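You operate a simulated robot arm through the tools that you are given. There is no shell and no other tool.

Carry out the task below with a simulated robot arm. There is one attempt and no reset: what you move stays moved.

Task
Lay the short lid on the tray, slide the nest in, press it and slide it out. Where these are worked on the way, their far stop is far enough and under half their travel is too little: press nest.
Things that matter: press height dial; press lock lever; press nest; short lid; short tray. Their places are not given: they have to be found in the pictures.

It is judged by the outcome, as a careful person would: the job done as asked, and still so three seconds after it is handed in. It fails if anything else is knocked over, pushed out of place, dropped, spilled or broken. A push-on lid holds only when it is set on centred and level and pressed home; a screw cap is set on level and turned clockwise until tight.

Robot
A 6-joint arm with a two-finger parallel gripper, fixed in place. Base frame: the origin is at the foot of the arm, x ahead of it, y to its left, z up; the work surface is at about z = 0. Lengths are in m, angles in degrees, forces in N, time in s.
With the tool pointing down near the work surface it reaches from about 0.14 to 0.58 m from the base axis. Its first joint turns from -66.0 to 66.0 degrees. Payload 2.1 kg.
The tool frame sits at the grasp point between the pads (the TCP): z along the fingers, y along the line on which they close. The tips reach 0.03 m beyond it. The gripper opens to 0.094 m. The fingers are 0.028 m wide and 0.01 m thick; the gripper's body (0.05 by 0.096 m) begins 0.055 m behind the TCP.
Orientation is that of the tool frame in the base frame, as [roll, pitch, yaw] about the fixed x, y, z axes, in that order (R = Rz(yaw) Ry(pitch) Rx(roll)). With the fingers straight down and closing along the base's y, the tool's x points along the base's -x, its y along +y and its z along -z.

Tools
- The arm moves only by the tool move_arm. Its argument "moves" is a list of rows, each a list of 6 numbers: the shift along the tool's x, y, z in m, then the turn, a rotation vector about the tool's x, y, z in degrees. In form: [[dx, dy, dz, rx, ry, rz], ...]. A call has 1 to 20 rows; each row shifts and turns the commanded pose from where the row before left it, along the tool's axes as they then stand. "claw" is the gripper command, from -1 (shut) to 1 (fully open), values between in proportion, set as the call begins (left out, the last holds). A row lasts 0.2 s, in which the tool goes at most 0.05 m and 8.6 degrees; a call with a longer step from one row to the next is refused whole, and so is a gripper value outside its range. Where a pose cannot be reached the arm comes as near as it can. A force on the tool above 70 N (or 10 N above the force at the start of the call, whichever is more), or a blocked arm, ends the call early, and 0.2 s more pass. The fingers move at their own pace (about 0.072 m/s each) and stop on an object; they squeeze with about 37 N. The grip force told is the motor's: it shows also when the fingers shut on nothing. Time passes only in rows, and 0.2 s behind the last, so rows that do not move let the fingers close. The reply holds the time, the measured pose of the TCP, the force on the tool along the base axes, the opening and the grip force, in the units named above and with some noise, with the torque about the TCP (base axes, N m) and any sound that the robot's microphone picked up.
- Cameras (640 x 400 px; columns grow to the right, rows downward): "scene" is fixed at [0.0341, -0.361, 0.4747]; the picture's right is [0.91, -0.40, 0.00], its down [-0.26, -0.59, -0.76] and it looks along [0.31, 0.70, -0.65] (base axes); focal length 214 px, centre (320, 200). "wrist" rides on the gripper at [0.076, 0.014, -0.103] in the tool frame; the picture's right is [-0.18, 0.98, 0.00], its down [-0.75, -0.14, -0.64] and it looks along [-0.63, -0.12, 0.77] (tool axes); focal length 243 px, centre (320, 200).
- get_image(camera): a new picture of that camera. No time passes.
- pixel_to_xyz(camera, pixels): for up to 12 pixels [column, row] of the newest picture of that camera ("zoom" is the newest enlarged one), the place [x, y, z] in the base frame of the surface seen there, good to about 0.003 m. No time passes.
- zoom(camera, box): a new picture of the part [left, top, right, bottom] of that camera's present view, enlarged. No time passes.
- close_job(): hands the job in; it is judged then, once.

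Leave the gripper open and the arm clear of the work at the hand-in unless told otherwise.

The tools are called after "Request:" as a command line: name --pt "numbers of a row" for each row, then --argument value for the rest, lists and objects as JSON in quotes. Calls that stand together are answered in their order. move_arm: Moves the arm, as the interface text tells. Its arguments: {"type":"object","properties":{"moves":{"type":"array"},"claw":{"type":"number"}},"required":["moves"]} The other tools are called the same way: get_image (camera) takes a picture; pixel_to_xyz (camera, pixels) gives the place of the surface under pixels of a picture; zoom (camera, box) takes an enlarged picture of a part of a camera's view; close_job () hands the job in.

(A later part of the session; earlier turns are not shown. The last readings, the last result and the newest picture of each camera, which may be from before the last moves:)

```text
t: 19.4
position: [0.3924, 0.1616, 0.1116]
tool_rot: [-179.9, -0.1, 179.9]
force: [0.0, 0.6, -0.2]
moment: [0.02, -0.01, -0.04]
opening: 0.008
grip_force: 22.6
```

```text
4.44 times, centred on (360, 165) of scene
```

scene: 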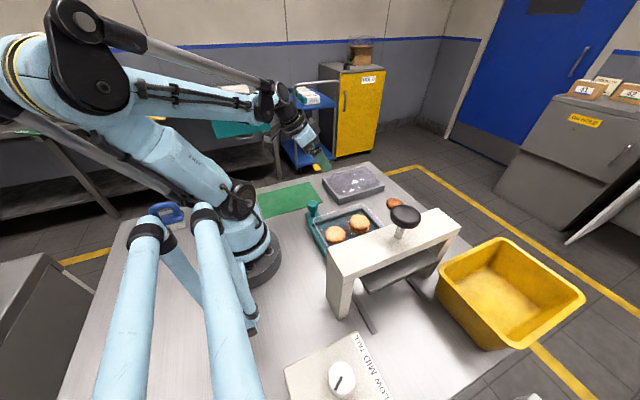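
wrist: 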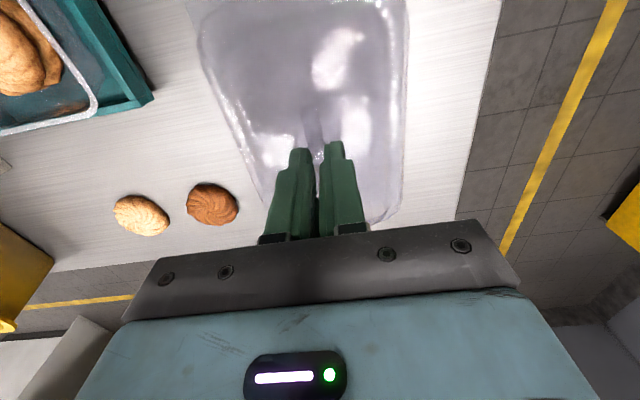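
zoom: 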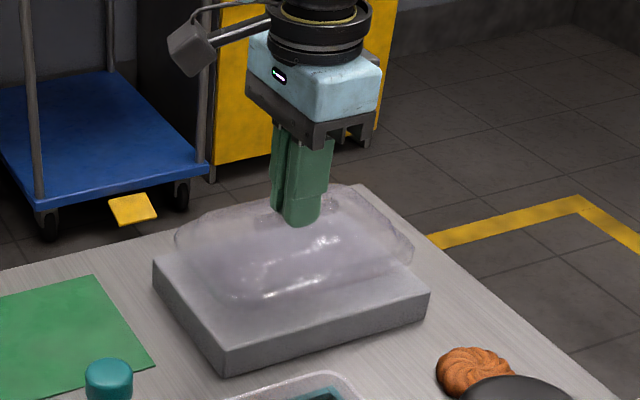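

The lid is lifted level, held by its fin. I raise it to TCP z≈0.16 and carry it over the tray to TCP (0.2595,-0.0275).

Request:
move_arm --pt "0 0 -0.02 0 0 0" --pt "0 0 -0.03 0 0 0" --pt "0.0164 -0.0236 0 0 0 0" --pt "0.0164 -0.0236 0 0 0 0" --pt "0.0164 -0.0236 0 0 0 0" --pt "0.0164 -0.0236 0 0 0 0" --pt "0.0164 -0.0236 0 0 0 0" --pt "0.0164 -0.0236 0 0 0 0" --pt "0.0164 -0.0236 0 0 0 0" --pt "0.0164 -0.0236 0 0 0 0" --pt "0 0 0 0 0 0" --pt "0 0 0 0 0 0"

Request:
get_image --camera "wrist"

Request:
zoom --camera "scene" --box '[290, 140, 410, 260]'

```text
t: 22.0
position: [0.2576, -0.0268, 0.1614]
tool_rot: [-179.9, -0.1, 179.9]
force: [0.7, -0.1, -0.1]
moment: [-0.03, 0.01, 0.0]
opening: 0.0081
grip_force: 23.3
```

```text
taken
```

wrist: 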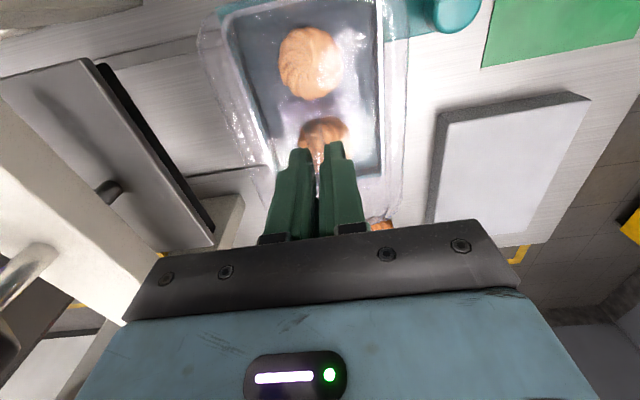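

```text
3.33 times, centred on (350, 200) of scene
```

zoom: 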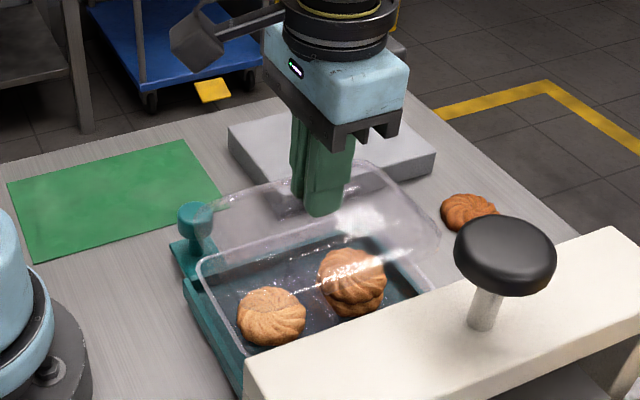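

The lid now hangs over the tray. Zooming the wrist view to compare lid edges with the tray rim, and taking a few still readings to average the pose.

Request:
zoom --camera "wrist" --box '[190, 0, 430, 150]'

Request:
zoom --camera "wrist" --box '[190, 80, 430, 230]'

Request:
move_arm --pt "0 0 0 0 0 0"

Request:
move_arm --pt "0 0 0 0 0 0"

Request:
move_arm --pt "0 0 0 0 0 0"

```text
2.67 times, centred on (310, 75) of wrist
```

zoom: 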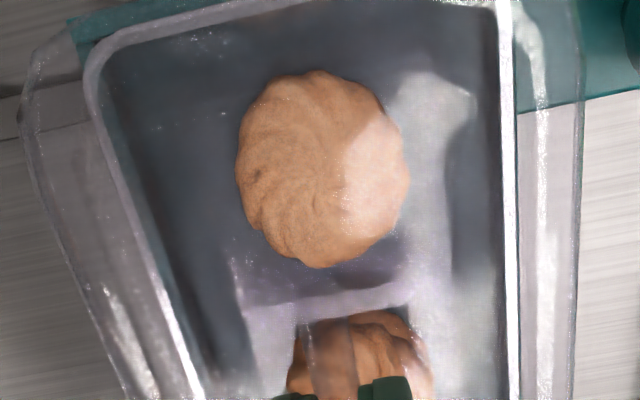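

```text
2.67 times, centred on (310, 155) of wrist
```

zoom: 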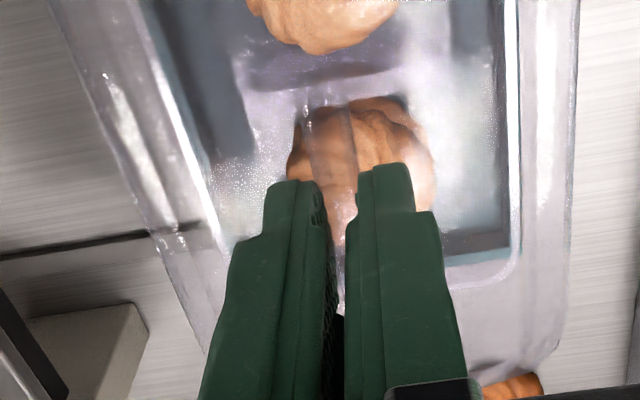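

```text
t: 22.4
position: [0.2587, -0.0266, 0.1612]
tool_rot: [-179.8, -0.1, 179.9]
force: [0.1, -0.6, -0.7]
moment: [0.0, 0.0, 0.01]
opening: 0.0081
grip_force: 22.7
```

```text
t: 22.8
position: [0.258, -0.0264, 0.1624]
tool_rot: [-179.9, -0.2, 179.9]
force: [0.2, 0.2, -1.2]
moment: [0.02, 0.01, 0.0]
opening: 0.0081
grip_force: 22.7
```

```text
t: 23.2
position: [0.2596, -0.0279, 0.1615]
tool_rot: [-179.9, 0.0, 179.9]
force: [-0.6, -0.2, 1.1]
moment: [-0.04, -0.02, 0.0]
opening: 0.0082
grip_force: 22.8
```

Averaged TCP is (0.2585,-0.0269); the lid's centre sits about (+0.0017,0) from it, versus a rim centre of about (0.261,-0.0285). I correct by about +1 mm in x, -1.6 mm in y and lower to just above the rim (TCP z≈0.119).

Request:
move_arm --pt "-0.001 -0.0016 0.01 0 0 0" --pt "0 0 0.015 0 0 0" --pt "0 0 0.012 0 0 0" --pt "0 0 0.0055 0 0 0" --pt "0 0 0 0 0 0" --pt "0 0 0 0 0 0"

Request:
zoom --camera "wrist" --box '[180, 0, 436, 160]'

Request:
zoom --camera "wrist" --box '[180, 80, 436, 240]'

Request:
zoom --camera "scene" --box '[300, 180, 400, 270]'

```text
t: 24.6
position: [0.2614, -0.0297, 0.1166]
tool_rot: [-179.9, -0.1, 179.8]
force: [-1.2, -0.2, -0.7]
moment: [0.01, 0.01, -0.03]
opening: 0.0079
grip_force: 23.0
```

```text
2.50 times, centred on (308, 80) of wrist
```

zoom: 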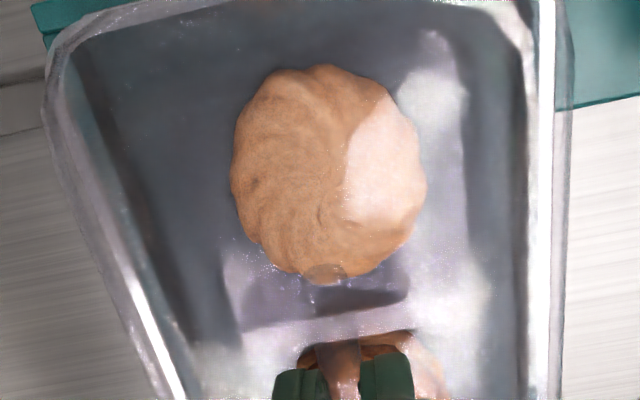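

```text
2.50 times, centred on (308, 160) of wrist
```

zoom: 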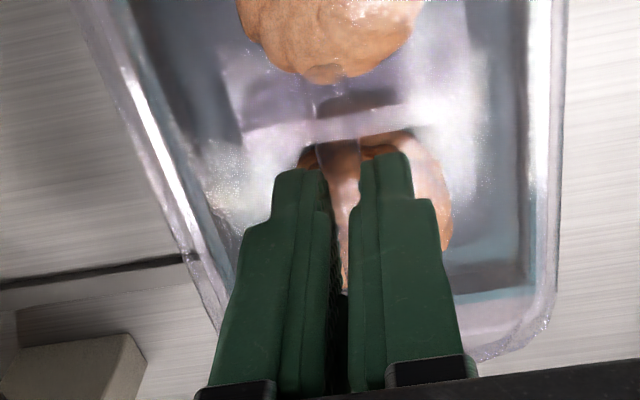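

```text
4.44 times, centred on (350, 225) of scene
```

zoom: 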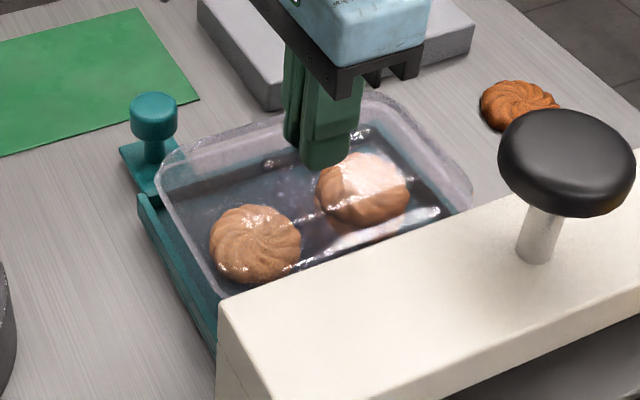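

I'll look closer at the left and right edges, comparing the lid's outline with the rim.

Request:
zoom --camera "wrist" --box '[190, 60, 270, 130]'

Request:
zoom --camera "wrist" --box '[360, 60, 440, 130]'

Request:
zoom --camera "wrist" --box '[340, 160, 440, 230]'

Request:
zoom --camera "wrist" --box '[180, 0, 300, 60]'

```text
5.71 times, centred on (230, 95) of wrist
```

zoom: 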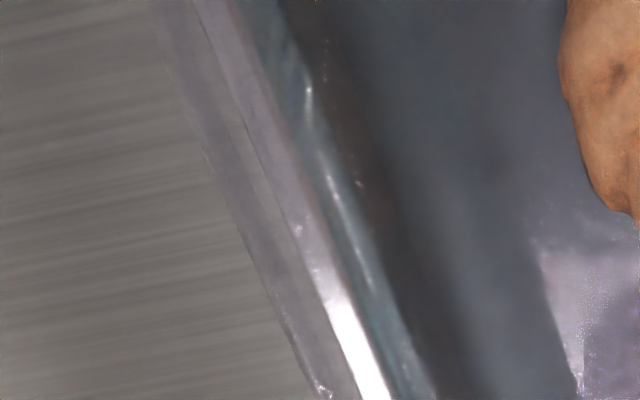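

```text
5.71 times, centred on (400, 95) of wrist
```

zoom: 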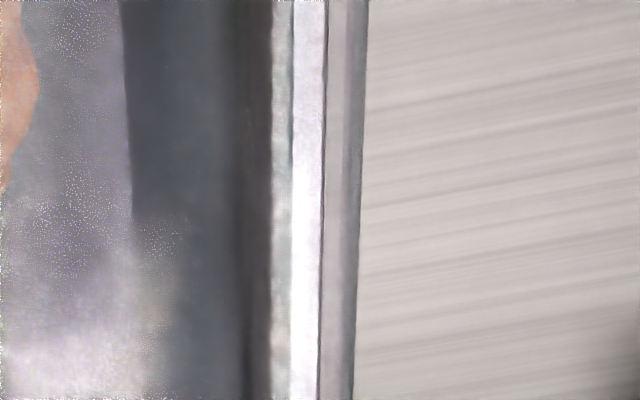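

```text
5.71 times, centred on (390, 195) of wrist
```

zoom: 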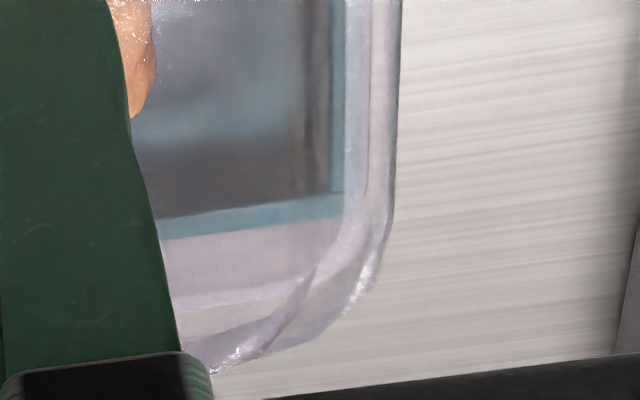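

```text
5.33 times, centred on (240, 30) of wrist
```

zoom: 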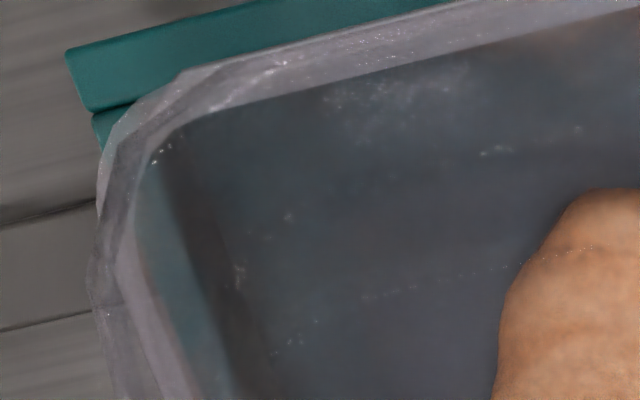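

Sideways the lid and rim look concentric (about 3 mm overhang each side). Now I check the near and far ends more closely.

Request:
zoom --camera "wrist" --box '[360, 200, 412, 232]'

Request:
zoom --camera "wrist" --box '[194, 0, 258, 40]'

Request:
zoom --camera "scene" --box '[310, 185, 390, 235]'

Request:
zoom --camera "wrist" --box '[220, 180, 300, 230]'

```text
12.31 times, centred on (386, 216) of wrist
```

zoom: 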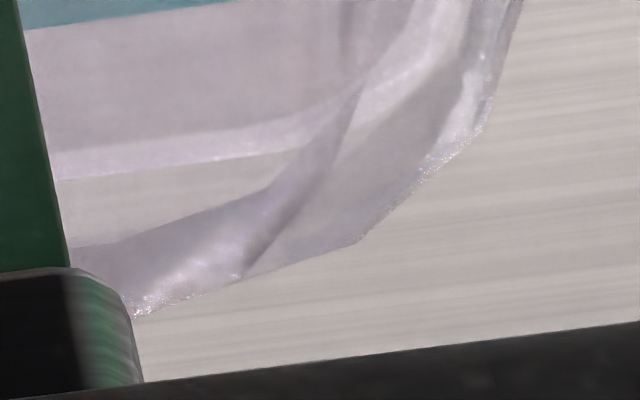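

```text
10.00 times, centred on (226, 20) of wrist
```

zoom: 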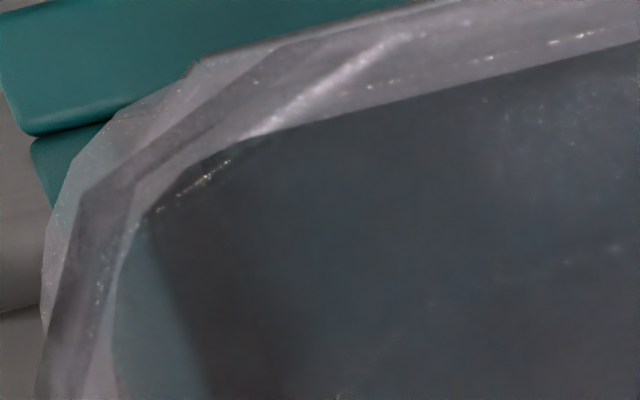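

```text
8.00 times, centred on (350, 210) of scene
```

zoom: 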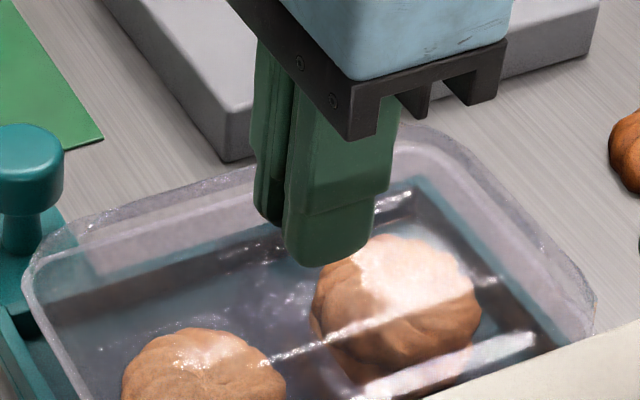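

```text
8.00 times, centred on (260, 205) of wrist
```

zoom: 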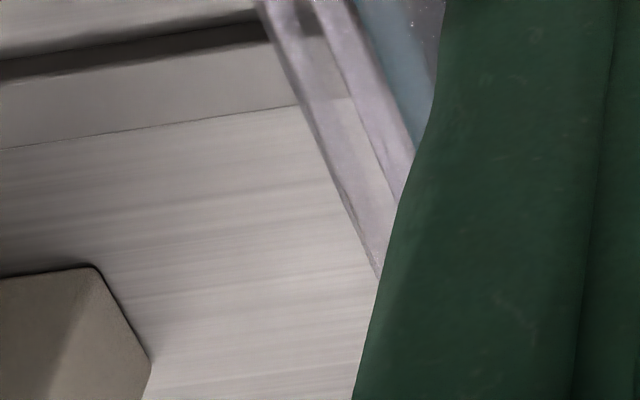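

At the far end the lid overhangs by about 10 mm, while at the near end it's flush – the lid is about 5 mm too far in +x. I shift it by -5 mm in x (tool +x) and re-check before lowering.

Request:
move_arm --pt "0.005 0 0 0 0 0" --pt "0 0 0 0 0 0" --pt "0 0 0 0 0 0"

Request:
zoom --camera "wrist" --box '[360, 200, 412, 232]'

Request:
zoom --camera "wrist" --box '[194, 0, 258, 40]'

Request:
zoom --camera "scene" --box '[310, 185, 390, 235]'

Request:
zoom --camera "wrist" --box '[340, 0, 436, 60]'

```text
t: 25.4
position: [0.2558, -0.03, 0.1174]
tool_rot: [-179.9, -0.2, 179.9]
force: [0.2, -0.2, 0.1]
moment: [0.03, 0.03, 0.0]
opening: 0.008
grip_force: 23.5
```

```text
12.31 times, centred on (386, 216) of wrist
```

zoom: 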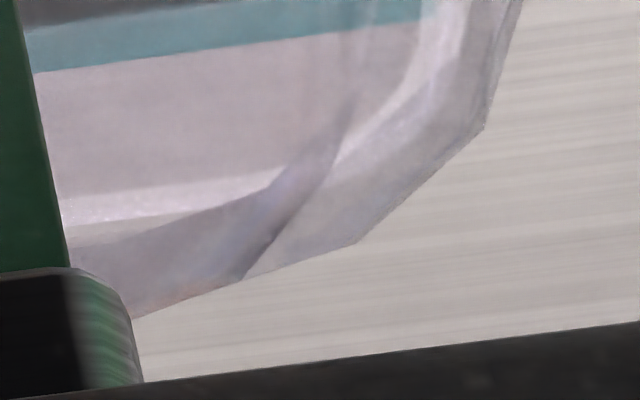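

```text
10.00 times, centred on (226, 20) of wrist
```

zoom: 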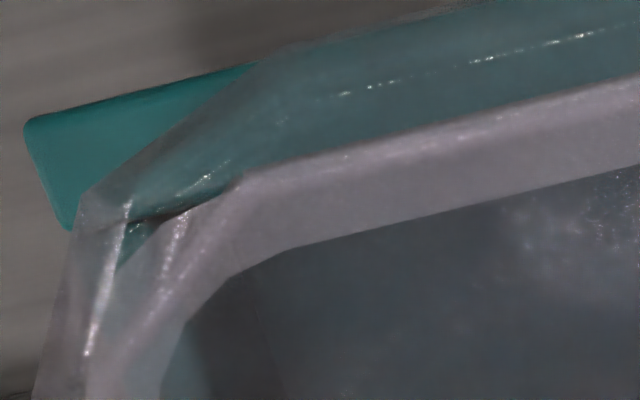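

```text
8.00 times, centred on (350, 210) of scene
```

zoom: 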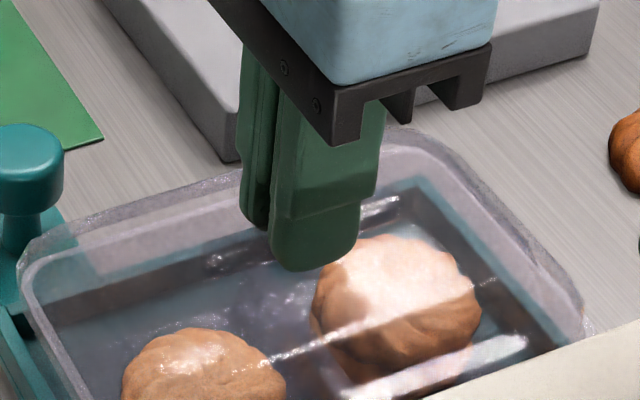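

```text
6.67 times, centred on (388, 30) of wrist
```

zoom: 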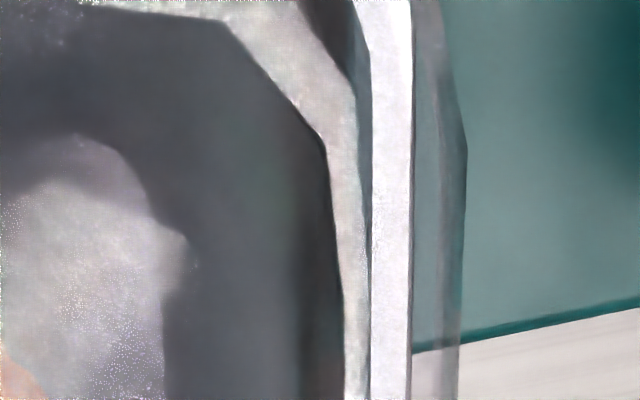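

Much better balanced now. Checking both ends again from the scene camera for an independent view.

Request:
zoom --camera "scene" --box '[360, 196, 392, 216]'

Request:
zoom --camera "scene" --box '[306, 204, 338, 224]'

Request:
zoom --camera "scene" --box '[374, 206, 394, 226]'

```text
16.00 times, centred on (376, 206) of scene
```

zoom: 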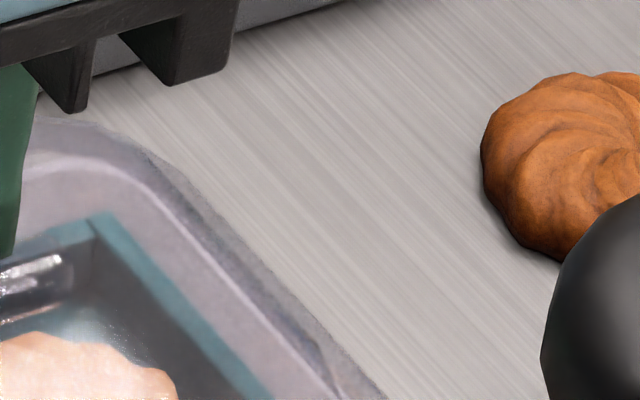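

```text
16.00 times, centred on (322, 214) of scene
```

zoom: 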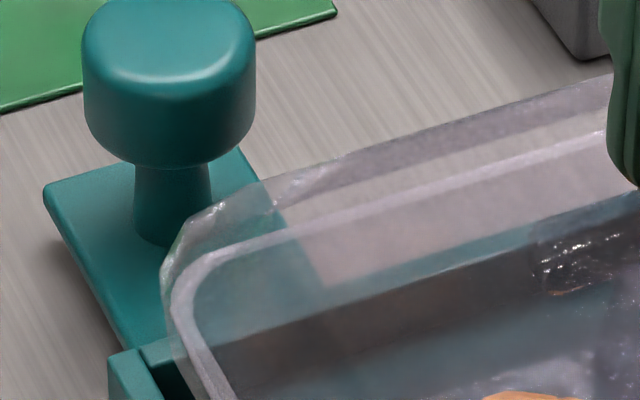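

```text
16.00 times, centred on (384, 216) of scene
```

zoom: 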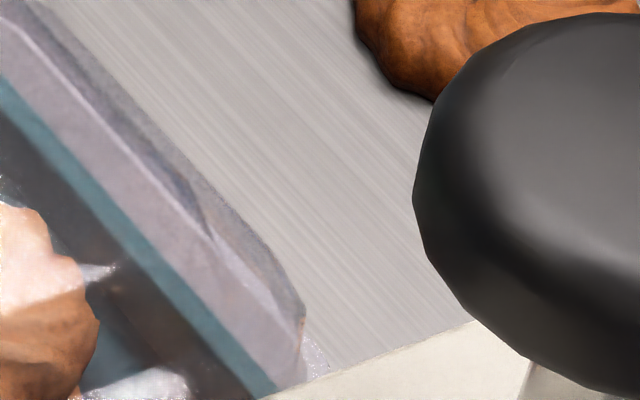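

Request:
zoom --camera "scene" --box '[306, 214, 346, 252]'

Request:
zoom --camera "scene" --box '[362, 200, 390, 218]'

Request:
zoom --camera "wrist" --box '[190, 0, 430, 20]'

```text
10.53 times, centred on (326, 233) of scene
```

zoom: 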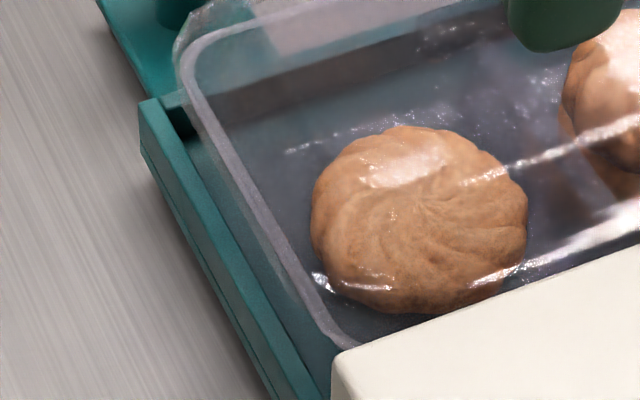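

```text
16.00 times, centred on (376, 209) of scene
```

zoom: 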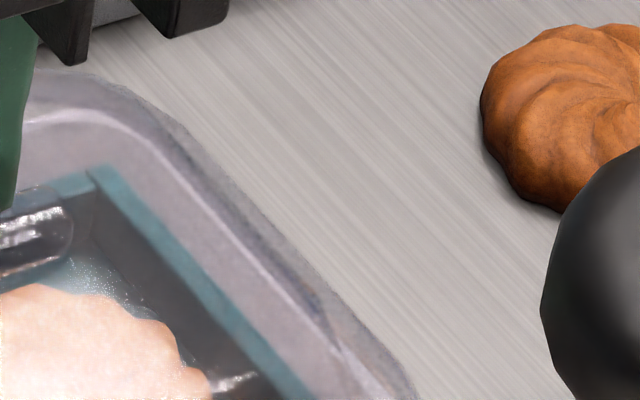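

```text
2.67 times, centred on (310, 10) of wrist
```

zoom: 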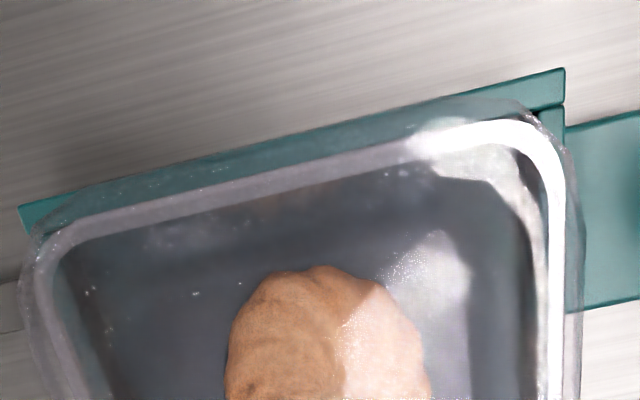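

The zoom can show a little beyond the frame's top. I'll zoom in tightly on the middle of the near edge and right near corner.

Request:
zoom --camera "wrist" --box '[280, 0, 340, 10]'

Request:
zoom --camera "wrist" --box '[360, 0, 420, 10]'

```text
10.67 times, centred on (310, 5) of wrist
```

zoom: 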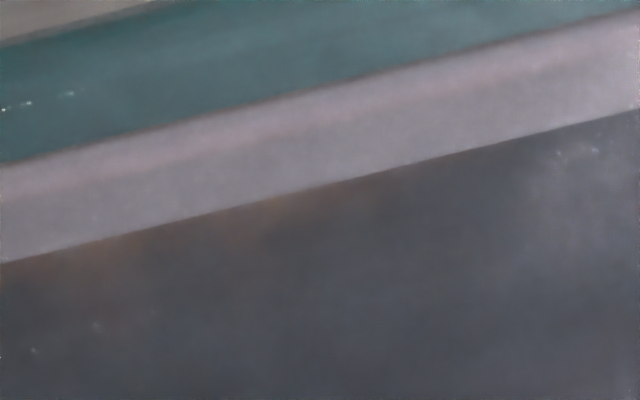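

```text
10.67 times, centred on (390, 5) of wrist
```

zoom: 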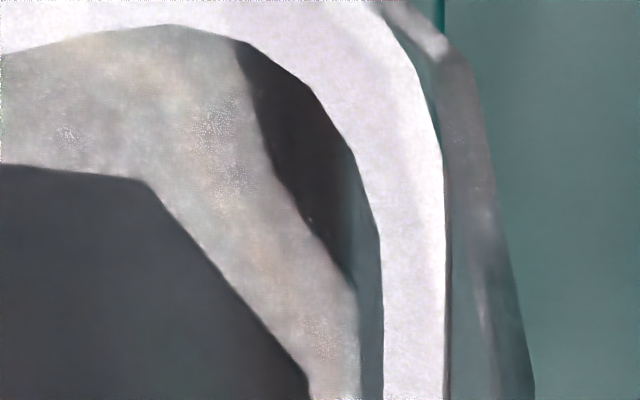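

By my ray estimates the overhang is about 3.2 mm left and right, about 4 mm near and 5–7 mm far, so I shift another 1.2 mm in -x and then lower in 1.5 mm steps watching the vertical force.

Request:
move_arm --pt "0.0012 0 0 0 0 0" --pt "0 0 0.0015 0 0 0" --pt "0 0 0.0015 0 0 0" --pt "0 0 0 0 0 0"

Request:
move_arm --pt "0 0 0.001 0 0 0" --pt "0 0 0.001 0 0 0" --pt "0 0 0 0 0 0"

```text
t: 26.4
position: [0.2546, -0.0296, 0.1143]
tool_rot: [-180.0, -0.1, 179.9]
force: [-0.2, -0.3, 0.6]
moment: [0.01, 0.03, -0.01]
opening: 0.008
grip_force: 23.3
```

```text
t: 27.2
position: [0.2535, -0.0279, 0.1134]
tool_rot: [-180.0, -0.2, 179.9]
force: [-0.5, -0.6, 4.1]
moment: [-0.02, -0.43, -0.04]
opening: 0.0079
grip_force: 22.7
```

First contact: +4 N and a moment showing touch at the far end, at lid-bottom ≈ rim height. Looking closely before going on.

Request:
zoom --camera "wrist" --box '[340, 180, 420, 230]'

Request:
zoom --camera "scene" --box '[310, 185, 390, 235]'

Request:
zoom --camera "scene" --box '[360, 196, 396, 220]'

Request:
zoom --camera "wrist" --box '[180, 0, 436, 40]'

```text
8.00 times, centred on (380, 205) of wrist
```

zoom: 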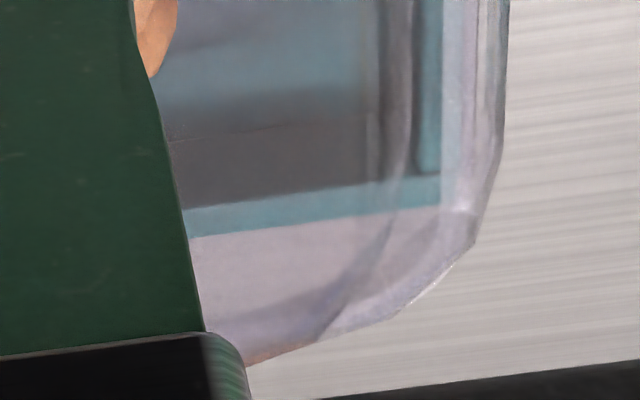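

```text
8.00 times, centred on (350, 210) of scene
```

zoom: 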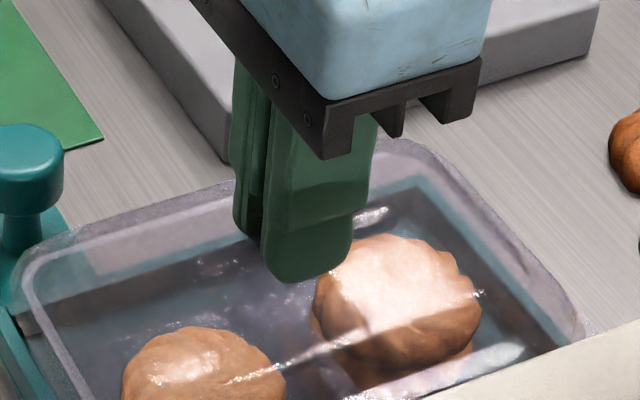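

```text
16.00 times, centred on (378, 208) of scene
```

zoom: 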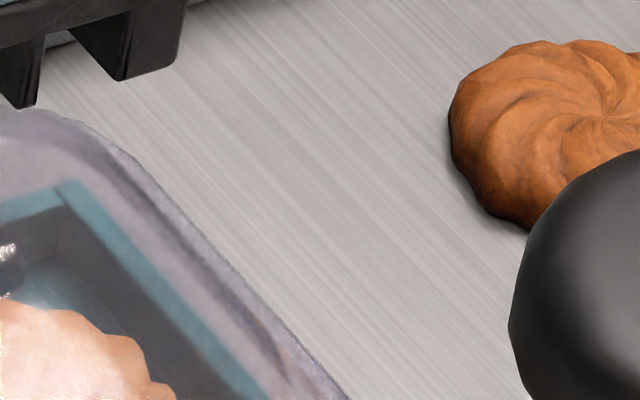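

```text
2.50 times, centred on (308, 20) of wrist
```

zoom: 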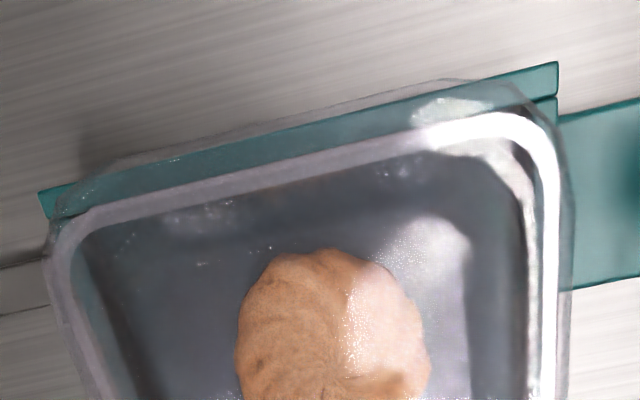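

Now the near-end overhang is ≈7 mm and the far end ≈4 mm, so the last shift overdid it slightly. I raise 1.5 mm, shift +1.2 mm in x and look again.

Request:
move_arm --pt "0 0 -0.002 0 0 0" --pt "-0.0012 0 0 0 0 0" --pt "0 0 0 0 0 0"

Request:
zoom --camera "wrist" --box '[360, 200, 412, 232]'

Request:
zoom --camera "wrist" --box '[270, 0, 350, 4]'

Request:
zoom --camera "wrist" --box '[190, 70, 254, 110]'

Request:
zoom --camera "wrist" --box '[370, 70, 434, 110]'

```text
t: 28.0
position: [0.2569, -0.0295, 0.1155]
tool_rot: [-180.0, -0.1, 179.9]
force: [0.2, 0.4, 0.8]
moment: [-0.01, 0.01, -0.02]
opening: 0.0081
grip_force: 23.0
```

```text
12.31 times, centred on (386, 216) of wrist
```

zoom: 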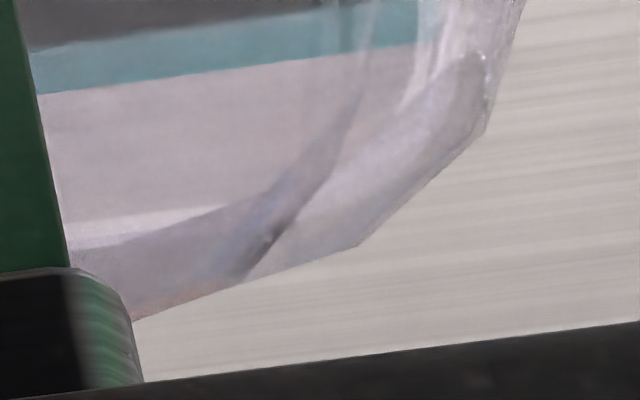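

```text
8.00 times, centred on (310, 2) of wrist
```

zoom: 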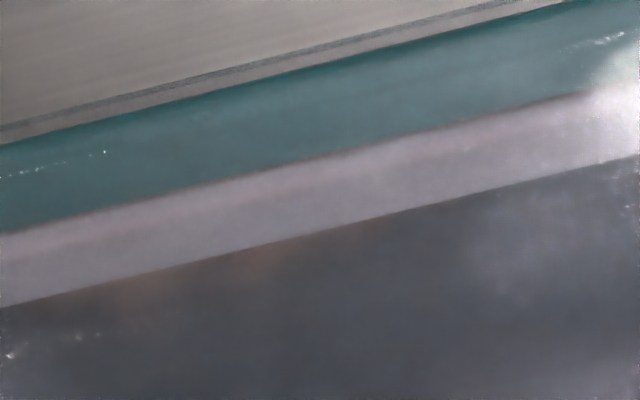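

```text
10.00 times, centred on (222, 90) of wrist
```

zoom: 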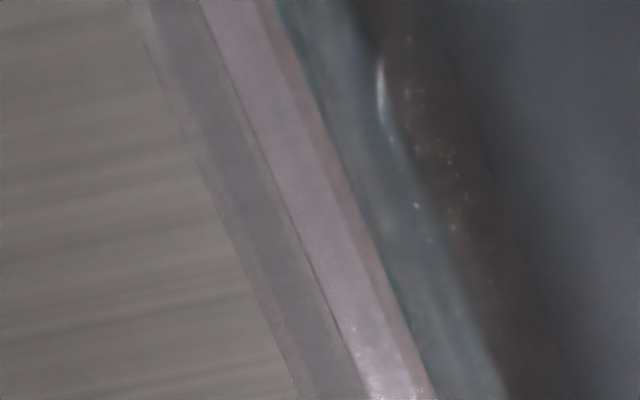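

```text
10.00 times, centred on (402, 90) of wrist
```

zoom: 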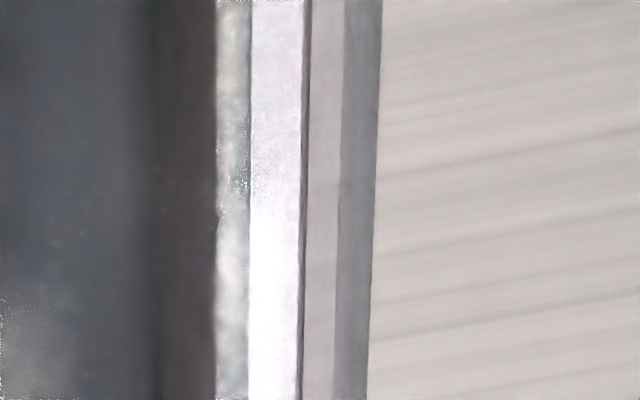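

Sides are centred (3.5/3.9 mm). The near overhang is a solid 5.1 mm reading, and the far-end contact suggests the lid is still slightly toward -x. I shift +1 mm in x and lower gently again in 1 mm steps.

Request:
move_arm --pt "-0.001 0 0 0 0 0" --pt "0 0 0.001 0 0 0" --pt "0 0 0 0 0 0"

Request:
move_arm --pt "0 0 0.001 0 0 0" --pt "0 0 0 0 0 0"

Request:
move_arm --pt "0 0 0.0007 0 0 0" --pt "0 0 0 0 0 0"

```text
t: 28.8
position: [0.2574, -0.0286, 0.1139]
tool_rot: [-179.9, -0.1, 179.9]
force: [-0.9, -0.3, -0.1]
moment: [0.02, 0.01, -0.03]
opening: 0.008
grip_force: 23.2
```

```text
t: 29.4
position: [0.2561, -0.0295, 0.1132]
tool_rot: [-179.9, -0.1, 179.9]
force: [0.4, -0.4, 5.0]
moment: [0.02, -0.43, 0.01]
opening: 0.0081
grip_force: 22.8
```

```text
t: 30.0
position: [0.2568, -0.0299, 0.1131]
tool_rot: [-179.9, -0.1, 179.9]
force: [1.2, 0.0, 6.8]
moment: [-0.03, -0.64, 0.01]
opening: 0.008
grip_force: 23.2
```

Contact again at the same height and at the far edge, so the lid is hanging slightly far-end-low rather than off-centre. (The lid outline is a uniform ~6% larger than the rim: 5 mm in x, 3.7 mm in y, so the earlier x was right.) I lift 1.7 mm, go back 1.6 mm in -x, tilt the far end up by 0.6° and lower again.

Request:
move_arm --pt "0 0 -0.0017 0 0 0" --pt "0.0016 0 0 0 -0.6 0" --pt "0 0 0 0 0 0"

Request:
move_arm --pt "0 0 0.001 0 0 0" --pt "0 0 0 0 0 0"

Request:
move_arm --pt "0 0 0.001 0 0 0" --pt "0 0 0 0 0 0"

```text
t: 30.8
position: [0.2549, -0.0295, 0.1144]
tool_rot: [-179.9, 0.5, 179.9]
force: [0.0, -0.4, -0.8]
moment: [-0.02, -0.03, 0.02]
opening: 0.0081
grip_force: 22.9
```

```text
t: 31.4
position: [0.2548, -0.0288, 0.1128]
tool_rot: [-180.0, 0.6, 179.9]
force: [0.4, 0.0, -0.9]
moment: [0.01, -0.01, -0.01]
opening: 0.0085
grip_force: 22.9
```

```text
t: 32.0
position: [0.2549, -0.0288, 0.1116]
tool_rot: [-179.9, 0.5, 179.9]
force: [-0.6, 0.0, -0.5]
moment: [-0.02, -0.02, 0.0]
opening: 0.0083
grip_force: 23.4
```

No contact yet at 0.1116, so the far-end-low tilt was real and is now corrected. Lowering further gently.

Request:
move_arm --pt "0 0 0.0007 0 0 0" --pt "0 0 0 0 0 0"

Request:
move_arm --pt "0 0 0.0007 0 0 0" --pt "0 0 0 0 0 0"

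Request:
zoom --camera "wrist" --box '[270, 0, 350, 4]'

Request:
zoom --camera "wrist" --box '[360, 200, 412, 232]'

Request:
zoom --camera "scene" --box '[310, 185, 390, 235]'

```text
t: 32.6
position: [0.2552, -0.029, 0.1117]
tool_rot: [-180.0, 0.4, 179.9]
force: [-1.0, -0.3, 8.4]
moment: [-0.04, -0.53, 0.01]
opening: 0.008
grip_force: 22.2
```

```text
t: 33.2
position: [0.2548, -0.0297, 0.1103]
tool_rot: [-179.9, 0.6, 179.9]
force: [0.9, 0.0, 9.3]
moment: [0.02, -0.27, -0.05]
opening: 0.0081
grip_force: 23.2
```

```text
8.00 times, centred on (310, 2) of wrist
```

zoom: 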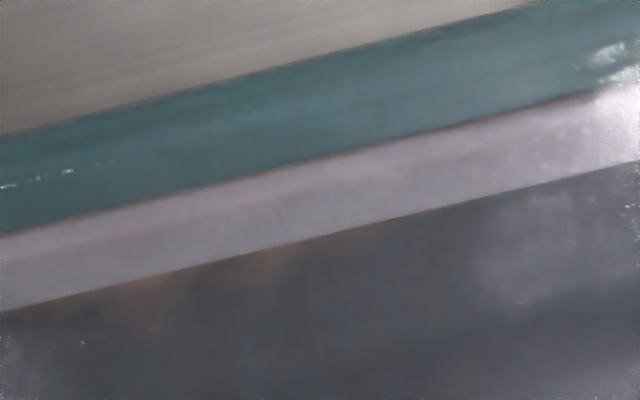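

```text
12.31 times, centred on (386, 216) of wrist
```

zoom: 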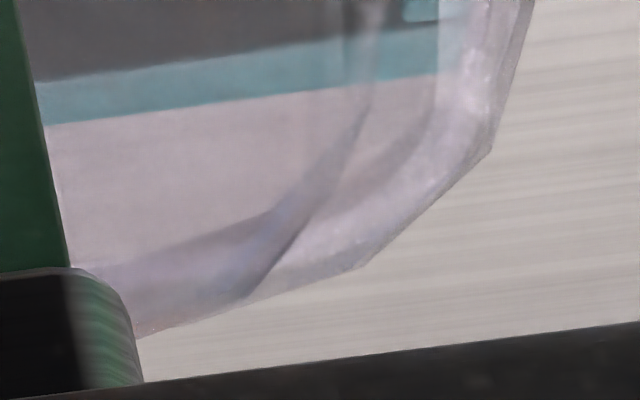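

```text
8.00 times, centred on (350, 210) of scene
```

zoom: 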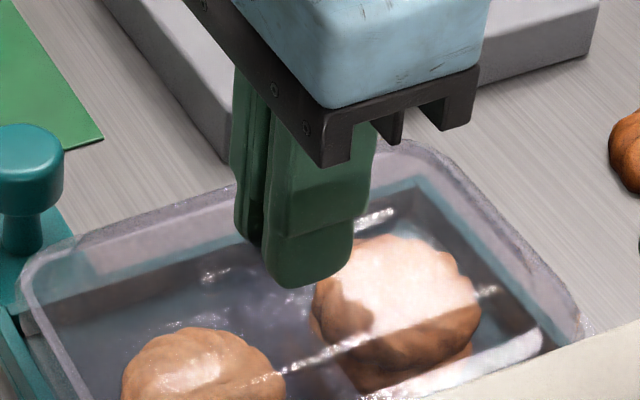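

The force is now fairly even (9 N, small moment): the lid is resting on the rim nearly level, with matched overhang. I ease off 0.5 mm and open the fingers partly to release the fin, then rise straight up.

Request:
move_arm --pt "0 0 -0.0005 0 0 0" --pt "0 0 0 0 0 0"

Request:
move_arm --pt "0 0 0 0 0 0" --pt "0 0 0 0 0 0" --pt "0 0 0 0 0 0" --claw -0.3

Request:
move_arm --pt "0 0 -0.01 0 0 0" --pt "0 0 -0.02 0 0 0" --pt "0 0 -0.03 0 0 0" --pt "0 0 -0.04 0 0.6 0" --pt "0 0 -0.04 0 0 0" --pt "0 0 0 0 0 0"

Request:
get_image --camera "wrist"

Request:
zoom --camera "scene" --box '[300, 175, 400, 255]'

```text
t: 33.8
position: [0.2552, -0.0293, 0.1124]
tool_rot: [-179.9, 0.5, 179.8]
force: [-0.9, 0.3, 0.2]
moment: [-0.04, 0.01, 0.0]
opening: 0.008
grip_force: 22.8
```

```text
t: 34.6
position: [0.2554, -0.029, 0.1117]
tool_rot: [-180.0, 0.6, 179.9]
force: [-0.1, 0.2, 0.3]
moment: [0.02, -0.03, 0.01]
opening: 0.033
grip_force: 0.0
```

```text
t: 36.0
position: [0.2566, -0.0284, 0.2508]
tool_rot: [-180.0, -0.1, 179.9]
force: [0.4, 0.3, -1.0]
moment: [0.01, 0.0, 0.01]
opening: 0.0327
grip_force: 0.2
```

```text
taken
```

wrist: 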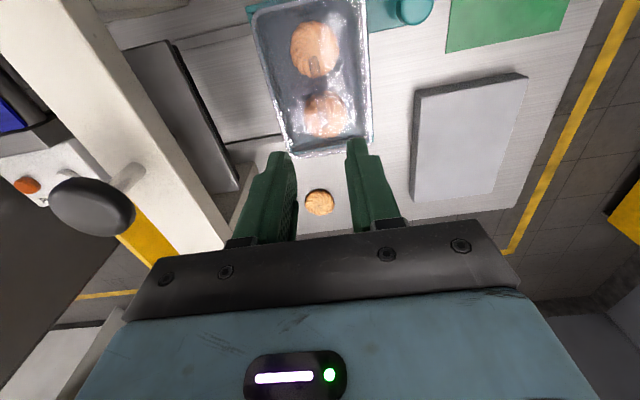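

```text
5.00 times, centred on (350, 215) of scene
```

zoom: 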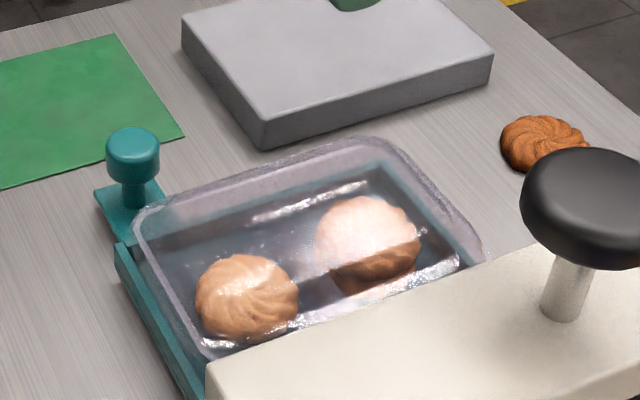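

The lid is on the tray. I zoom in from above to check that it's centred and level.

Request:
zoom --camera "wrist" --box '[240, 0, 384, 90]'

Request:
zoom --camera "wrist" --box '[240, 75, 384, 165]'

Request:
zoom --camera "scene" --box '[320, 180, 400, 230]'

```text
4.44 times, centred on (312, 45) of wrist
```

zoom: 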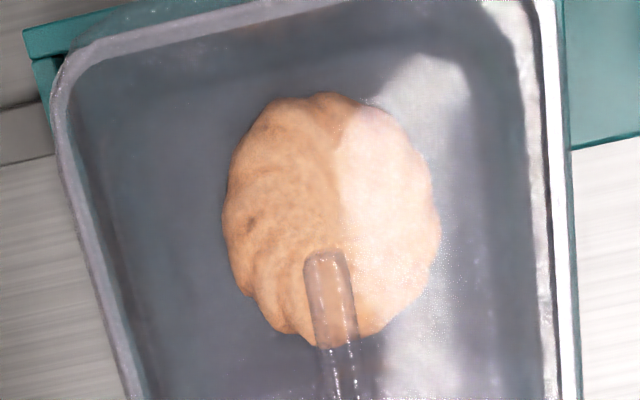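

```text
4.44 times, centred on (312, 120) of wrist
```

zoom: 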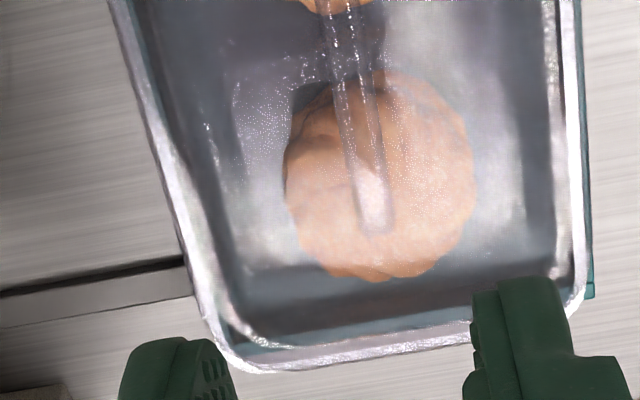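

```text
8.00 times, centred on (360, 205) of scene
```

zoom: 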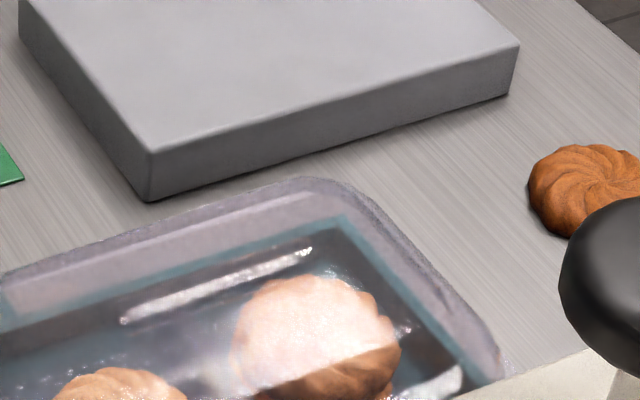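

Request:
zoom --camera "wrist" --box '[355, 70, 387, 90]'

Request:
zoom --camera "wrist" --box '[258, 70, 290, 90]'

Request:
zoom --camera "wrist" --box '[292, 0, 324, 6]'

Request:
zoom --camera "wrist" --box '[306, 140, 346, 165]'

```text
16.00 times, centred on (371, 80) of wrist
```

zoom: 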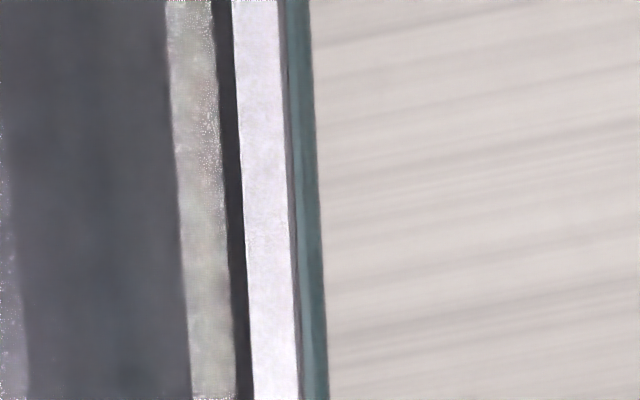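

```text
16.00 times, centred on (274, 80) of wrist
```

zoom: 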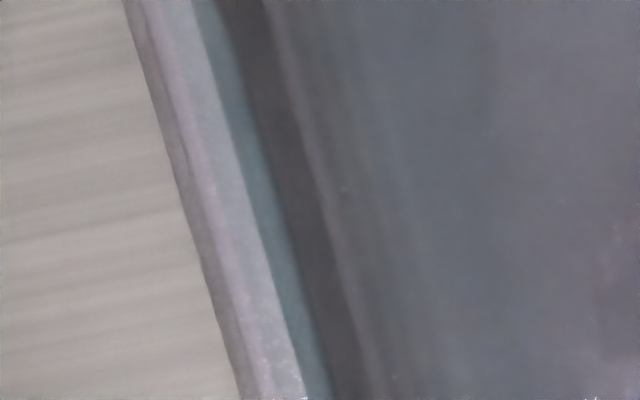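

```text
16.00 times, centred on (308, 3) of wrist
```

zoom: 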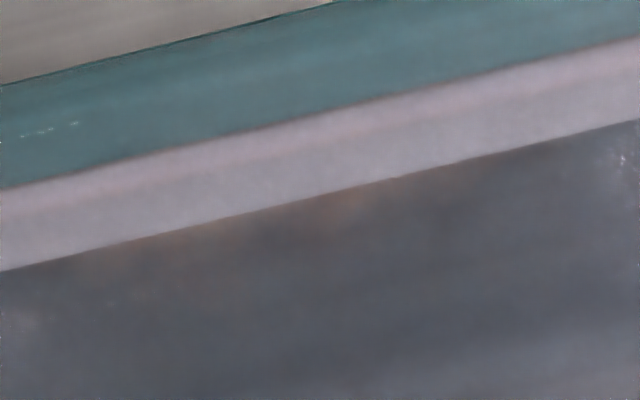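

```text
16.00 times, centred on (326, 152) of wrist
```

zoom: 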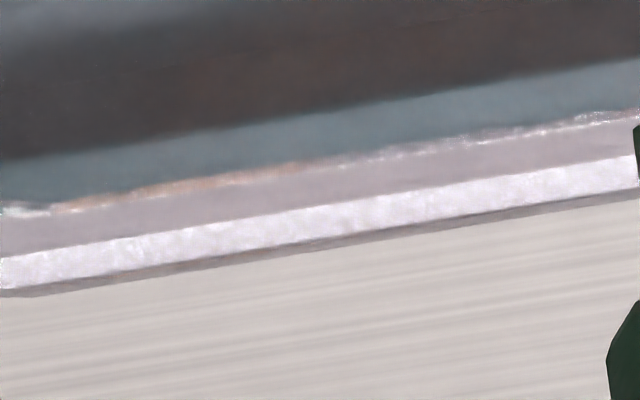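

From up here the edges are hard to separate. I back off 5 cm toward the base, go lower and open the fingers fully for a clearer view of all four lid edges.

Request:
move_arm --pt "0.025 0 0 0 0 0" --pt "0.025 0 0.02 0 0 0" --pt "0 0 0.03 0 0 0" --pt "0 0 0 0 0 0" --pt "0 0 0 0 0 0" --claw 1

Request:
get_image --camera "wrist"

Request:
zoom --camera "wrist" --box '[250, 10, 378, 90]'

Request:
zoom --camera "wrist" --box '[250, 110, 378, 190]'

```text
t: 37.2
position: [0.2041, -0.0284, 0.2023]
tool_rot: [-179.9, -0.1, 179.9]
force: [0.3, 0.7, -0.5]
moment: [0.0, 0.01, 0.01]
opening: 0.0943
grip_force: 0.2
```

```text
taken
```

wrist: 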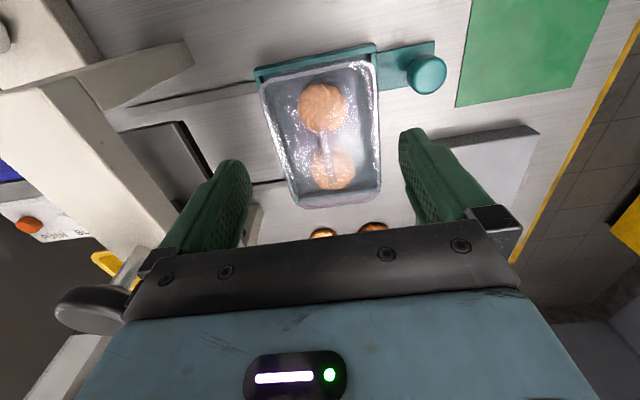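

```text
5.00 times, centred on (314, 50) of wrist
```

zoom: 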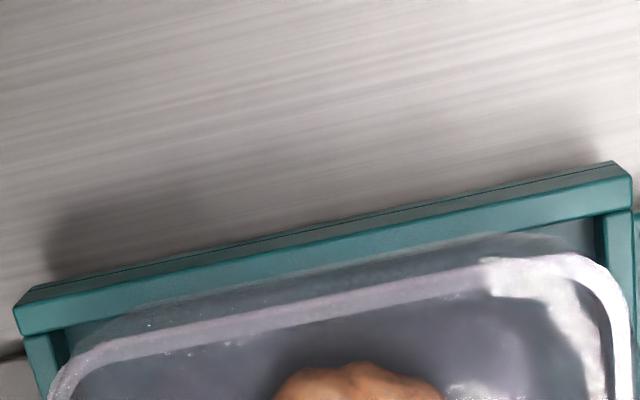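

```text
5.00 times, centred on (314, 150) of wrist
```

zoom: 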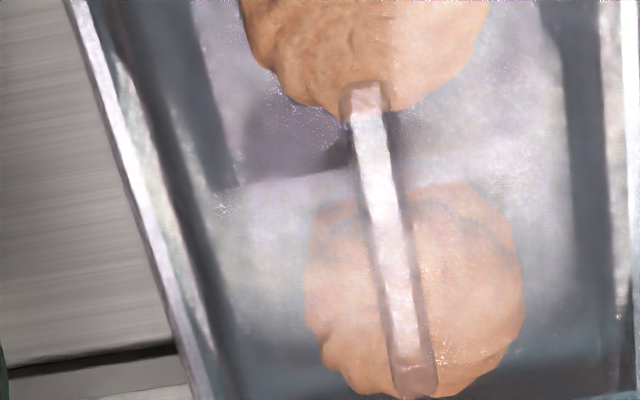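

Request:
zoom --camera "wrist" --box '[280, 170, 392, 240]'

Request:
zoom --camera "wrist" --box '[360, 170, 392, 210]'

Request:
zoom --camera "wrist" --box '[256, 90, 288, 110]'

Request:
zoom --camera "wrist" --box '[362, 90, 394, 110]'

```text
5.71 times, centred on (336, 205) of wrist
```

zoom: 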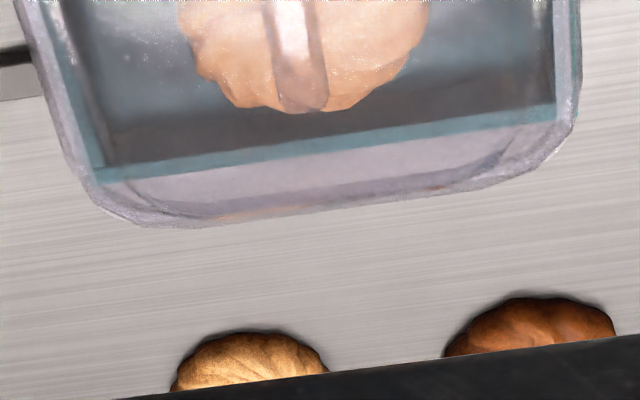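

```text
10.00 times, centred on (376, 190) of wrist
```

zoom: 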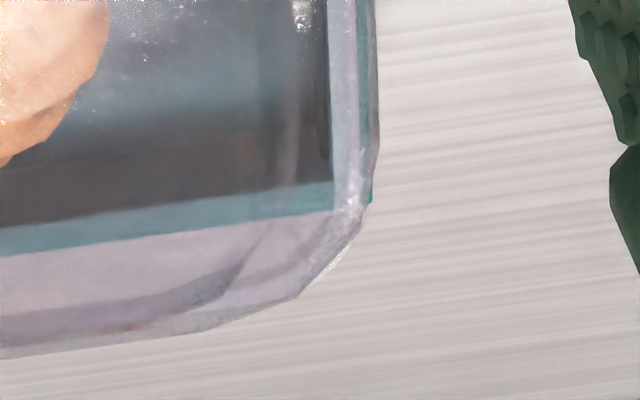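

```text
16.00 times, centred on (272, 100) of wrist
```

zoom: 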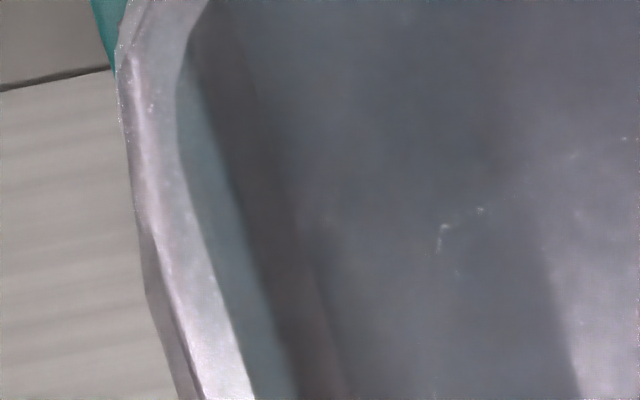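

```text
16.00 times, centred on (378, 100) of wrist
```

zoom: 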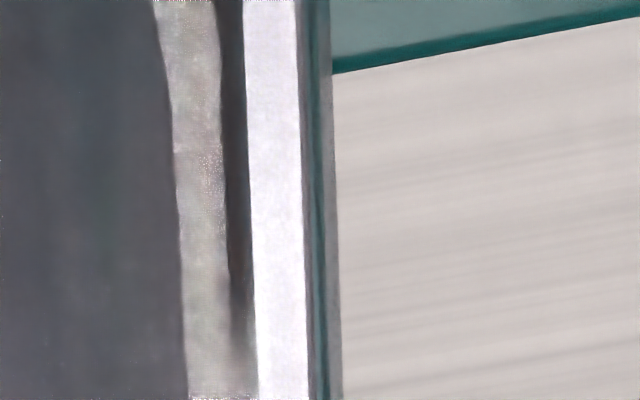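

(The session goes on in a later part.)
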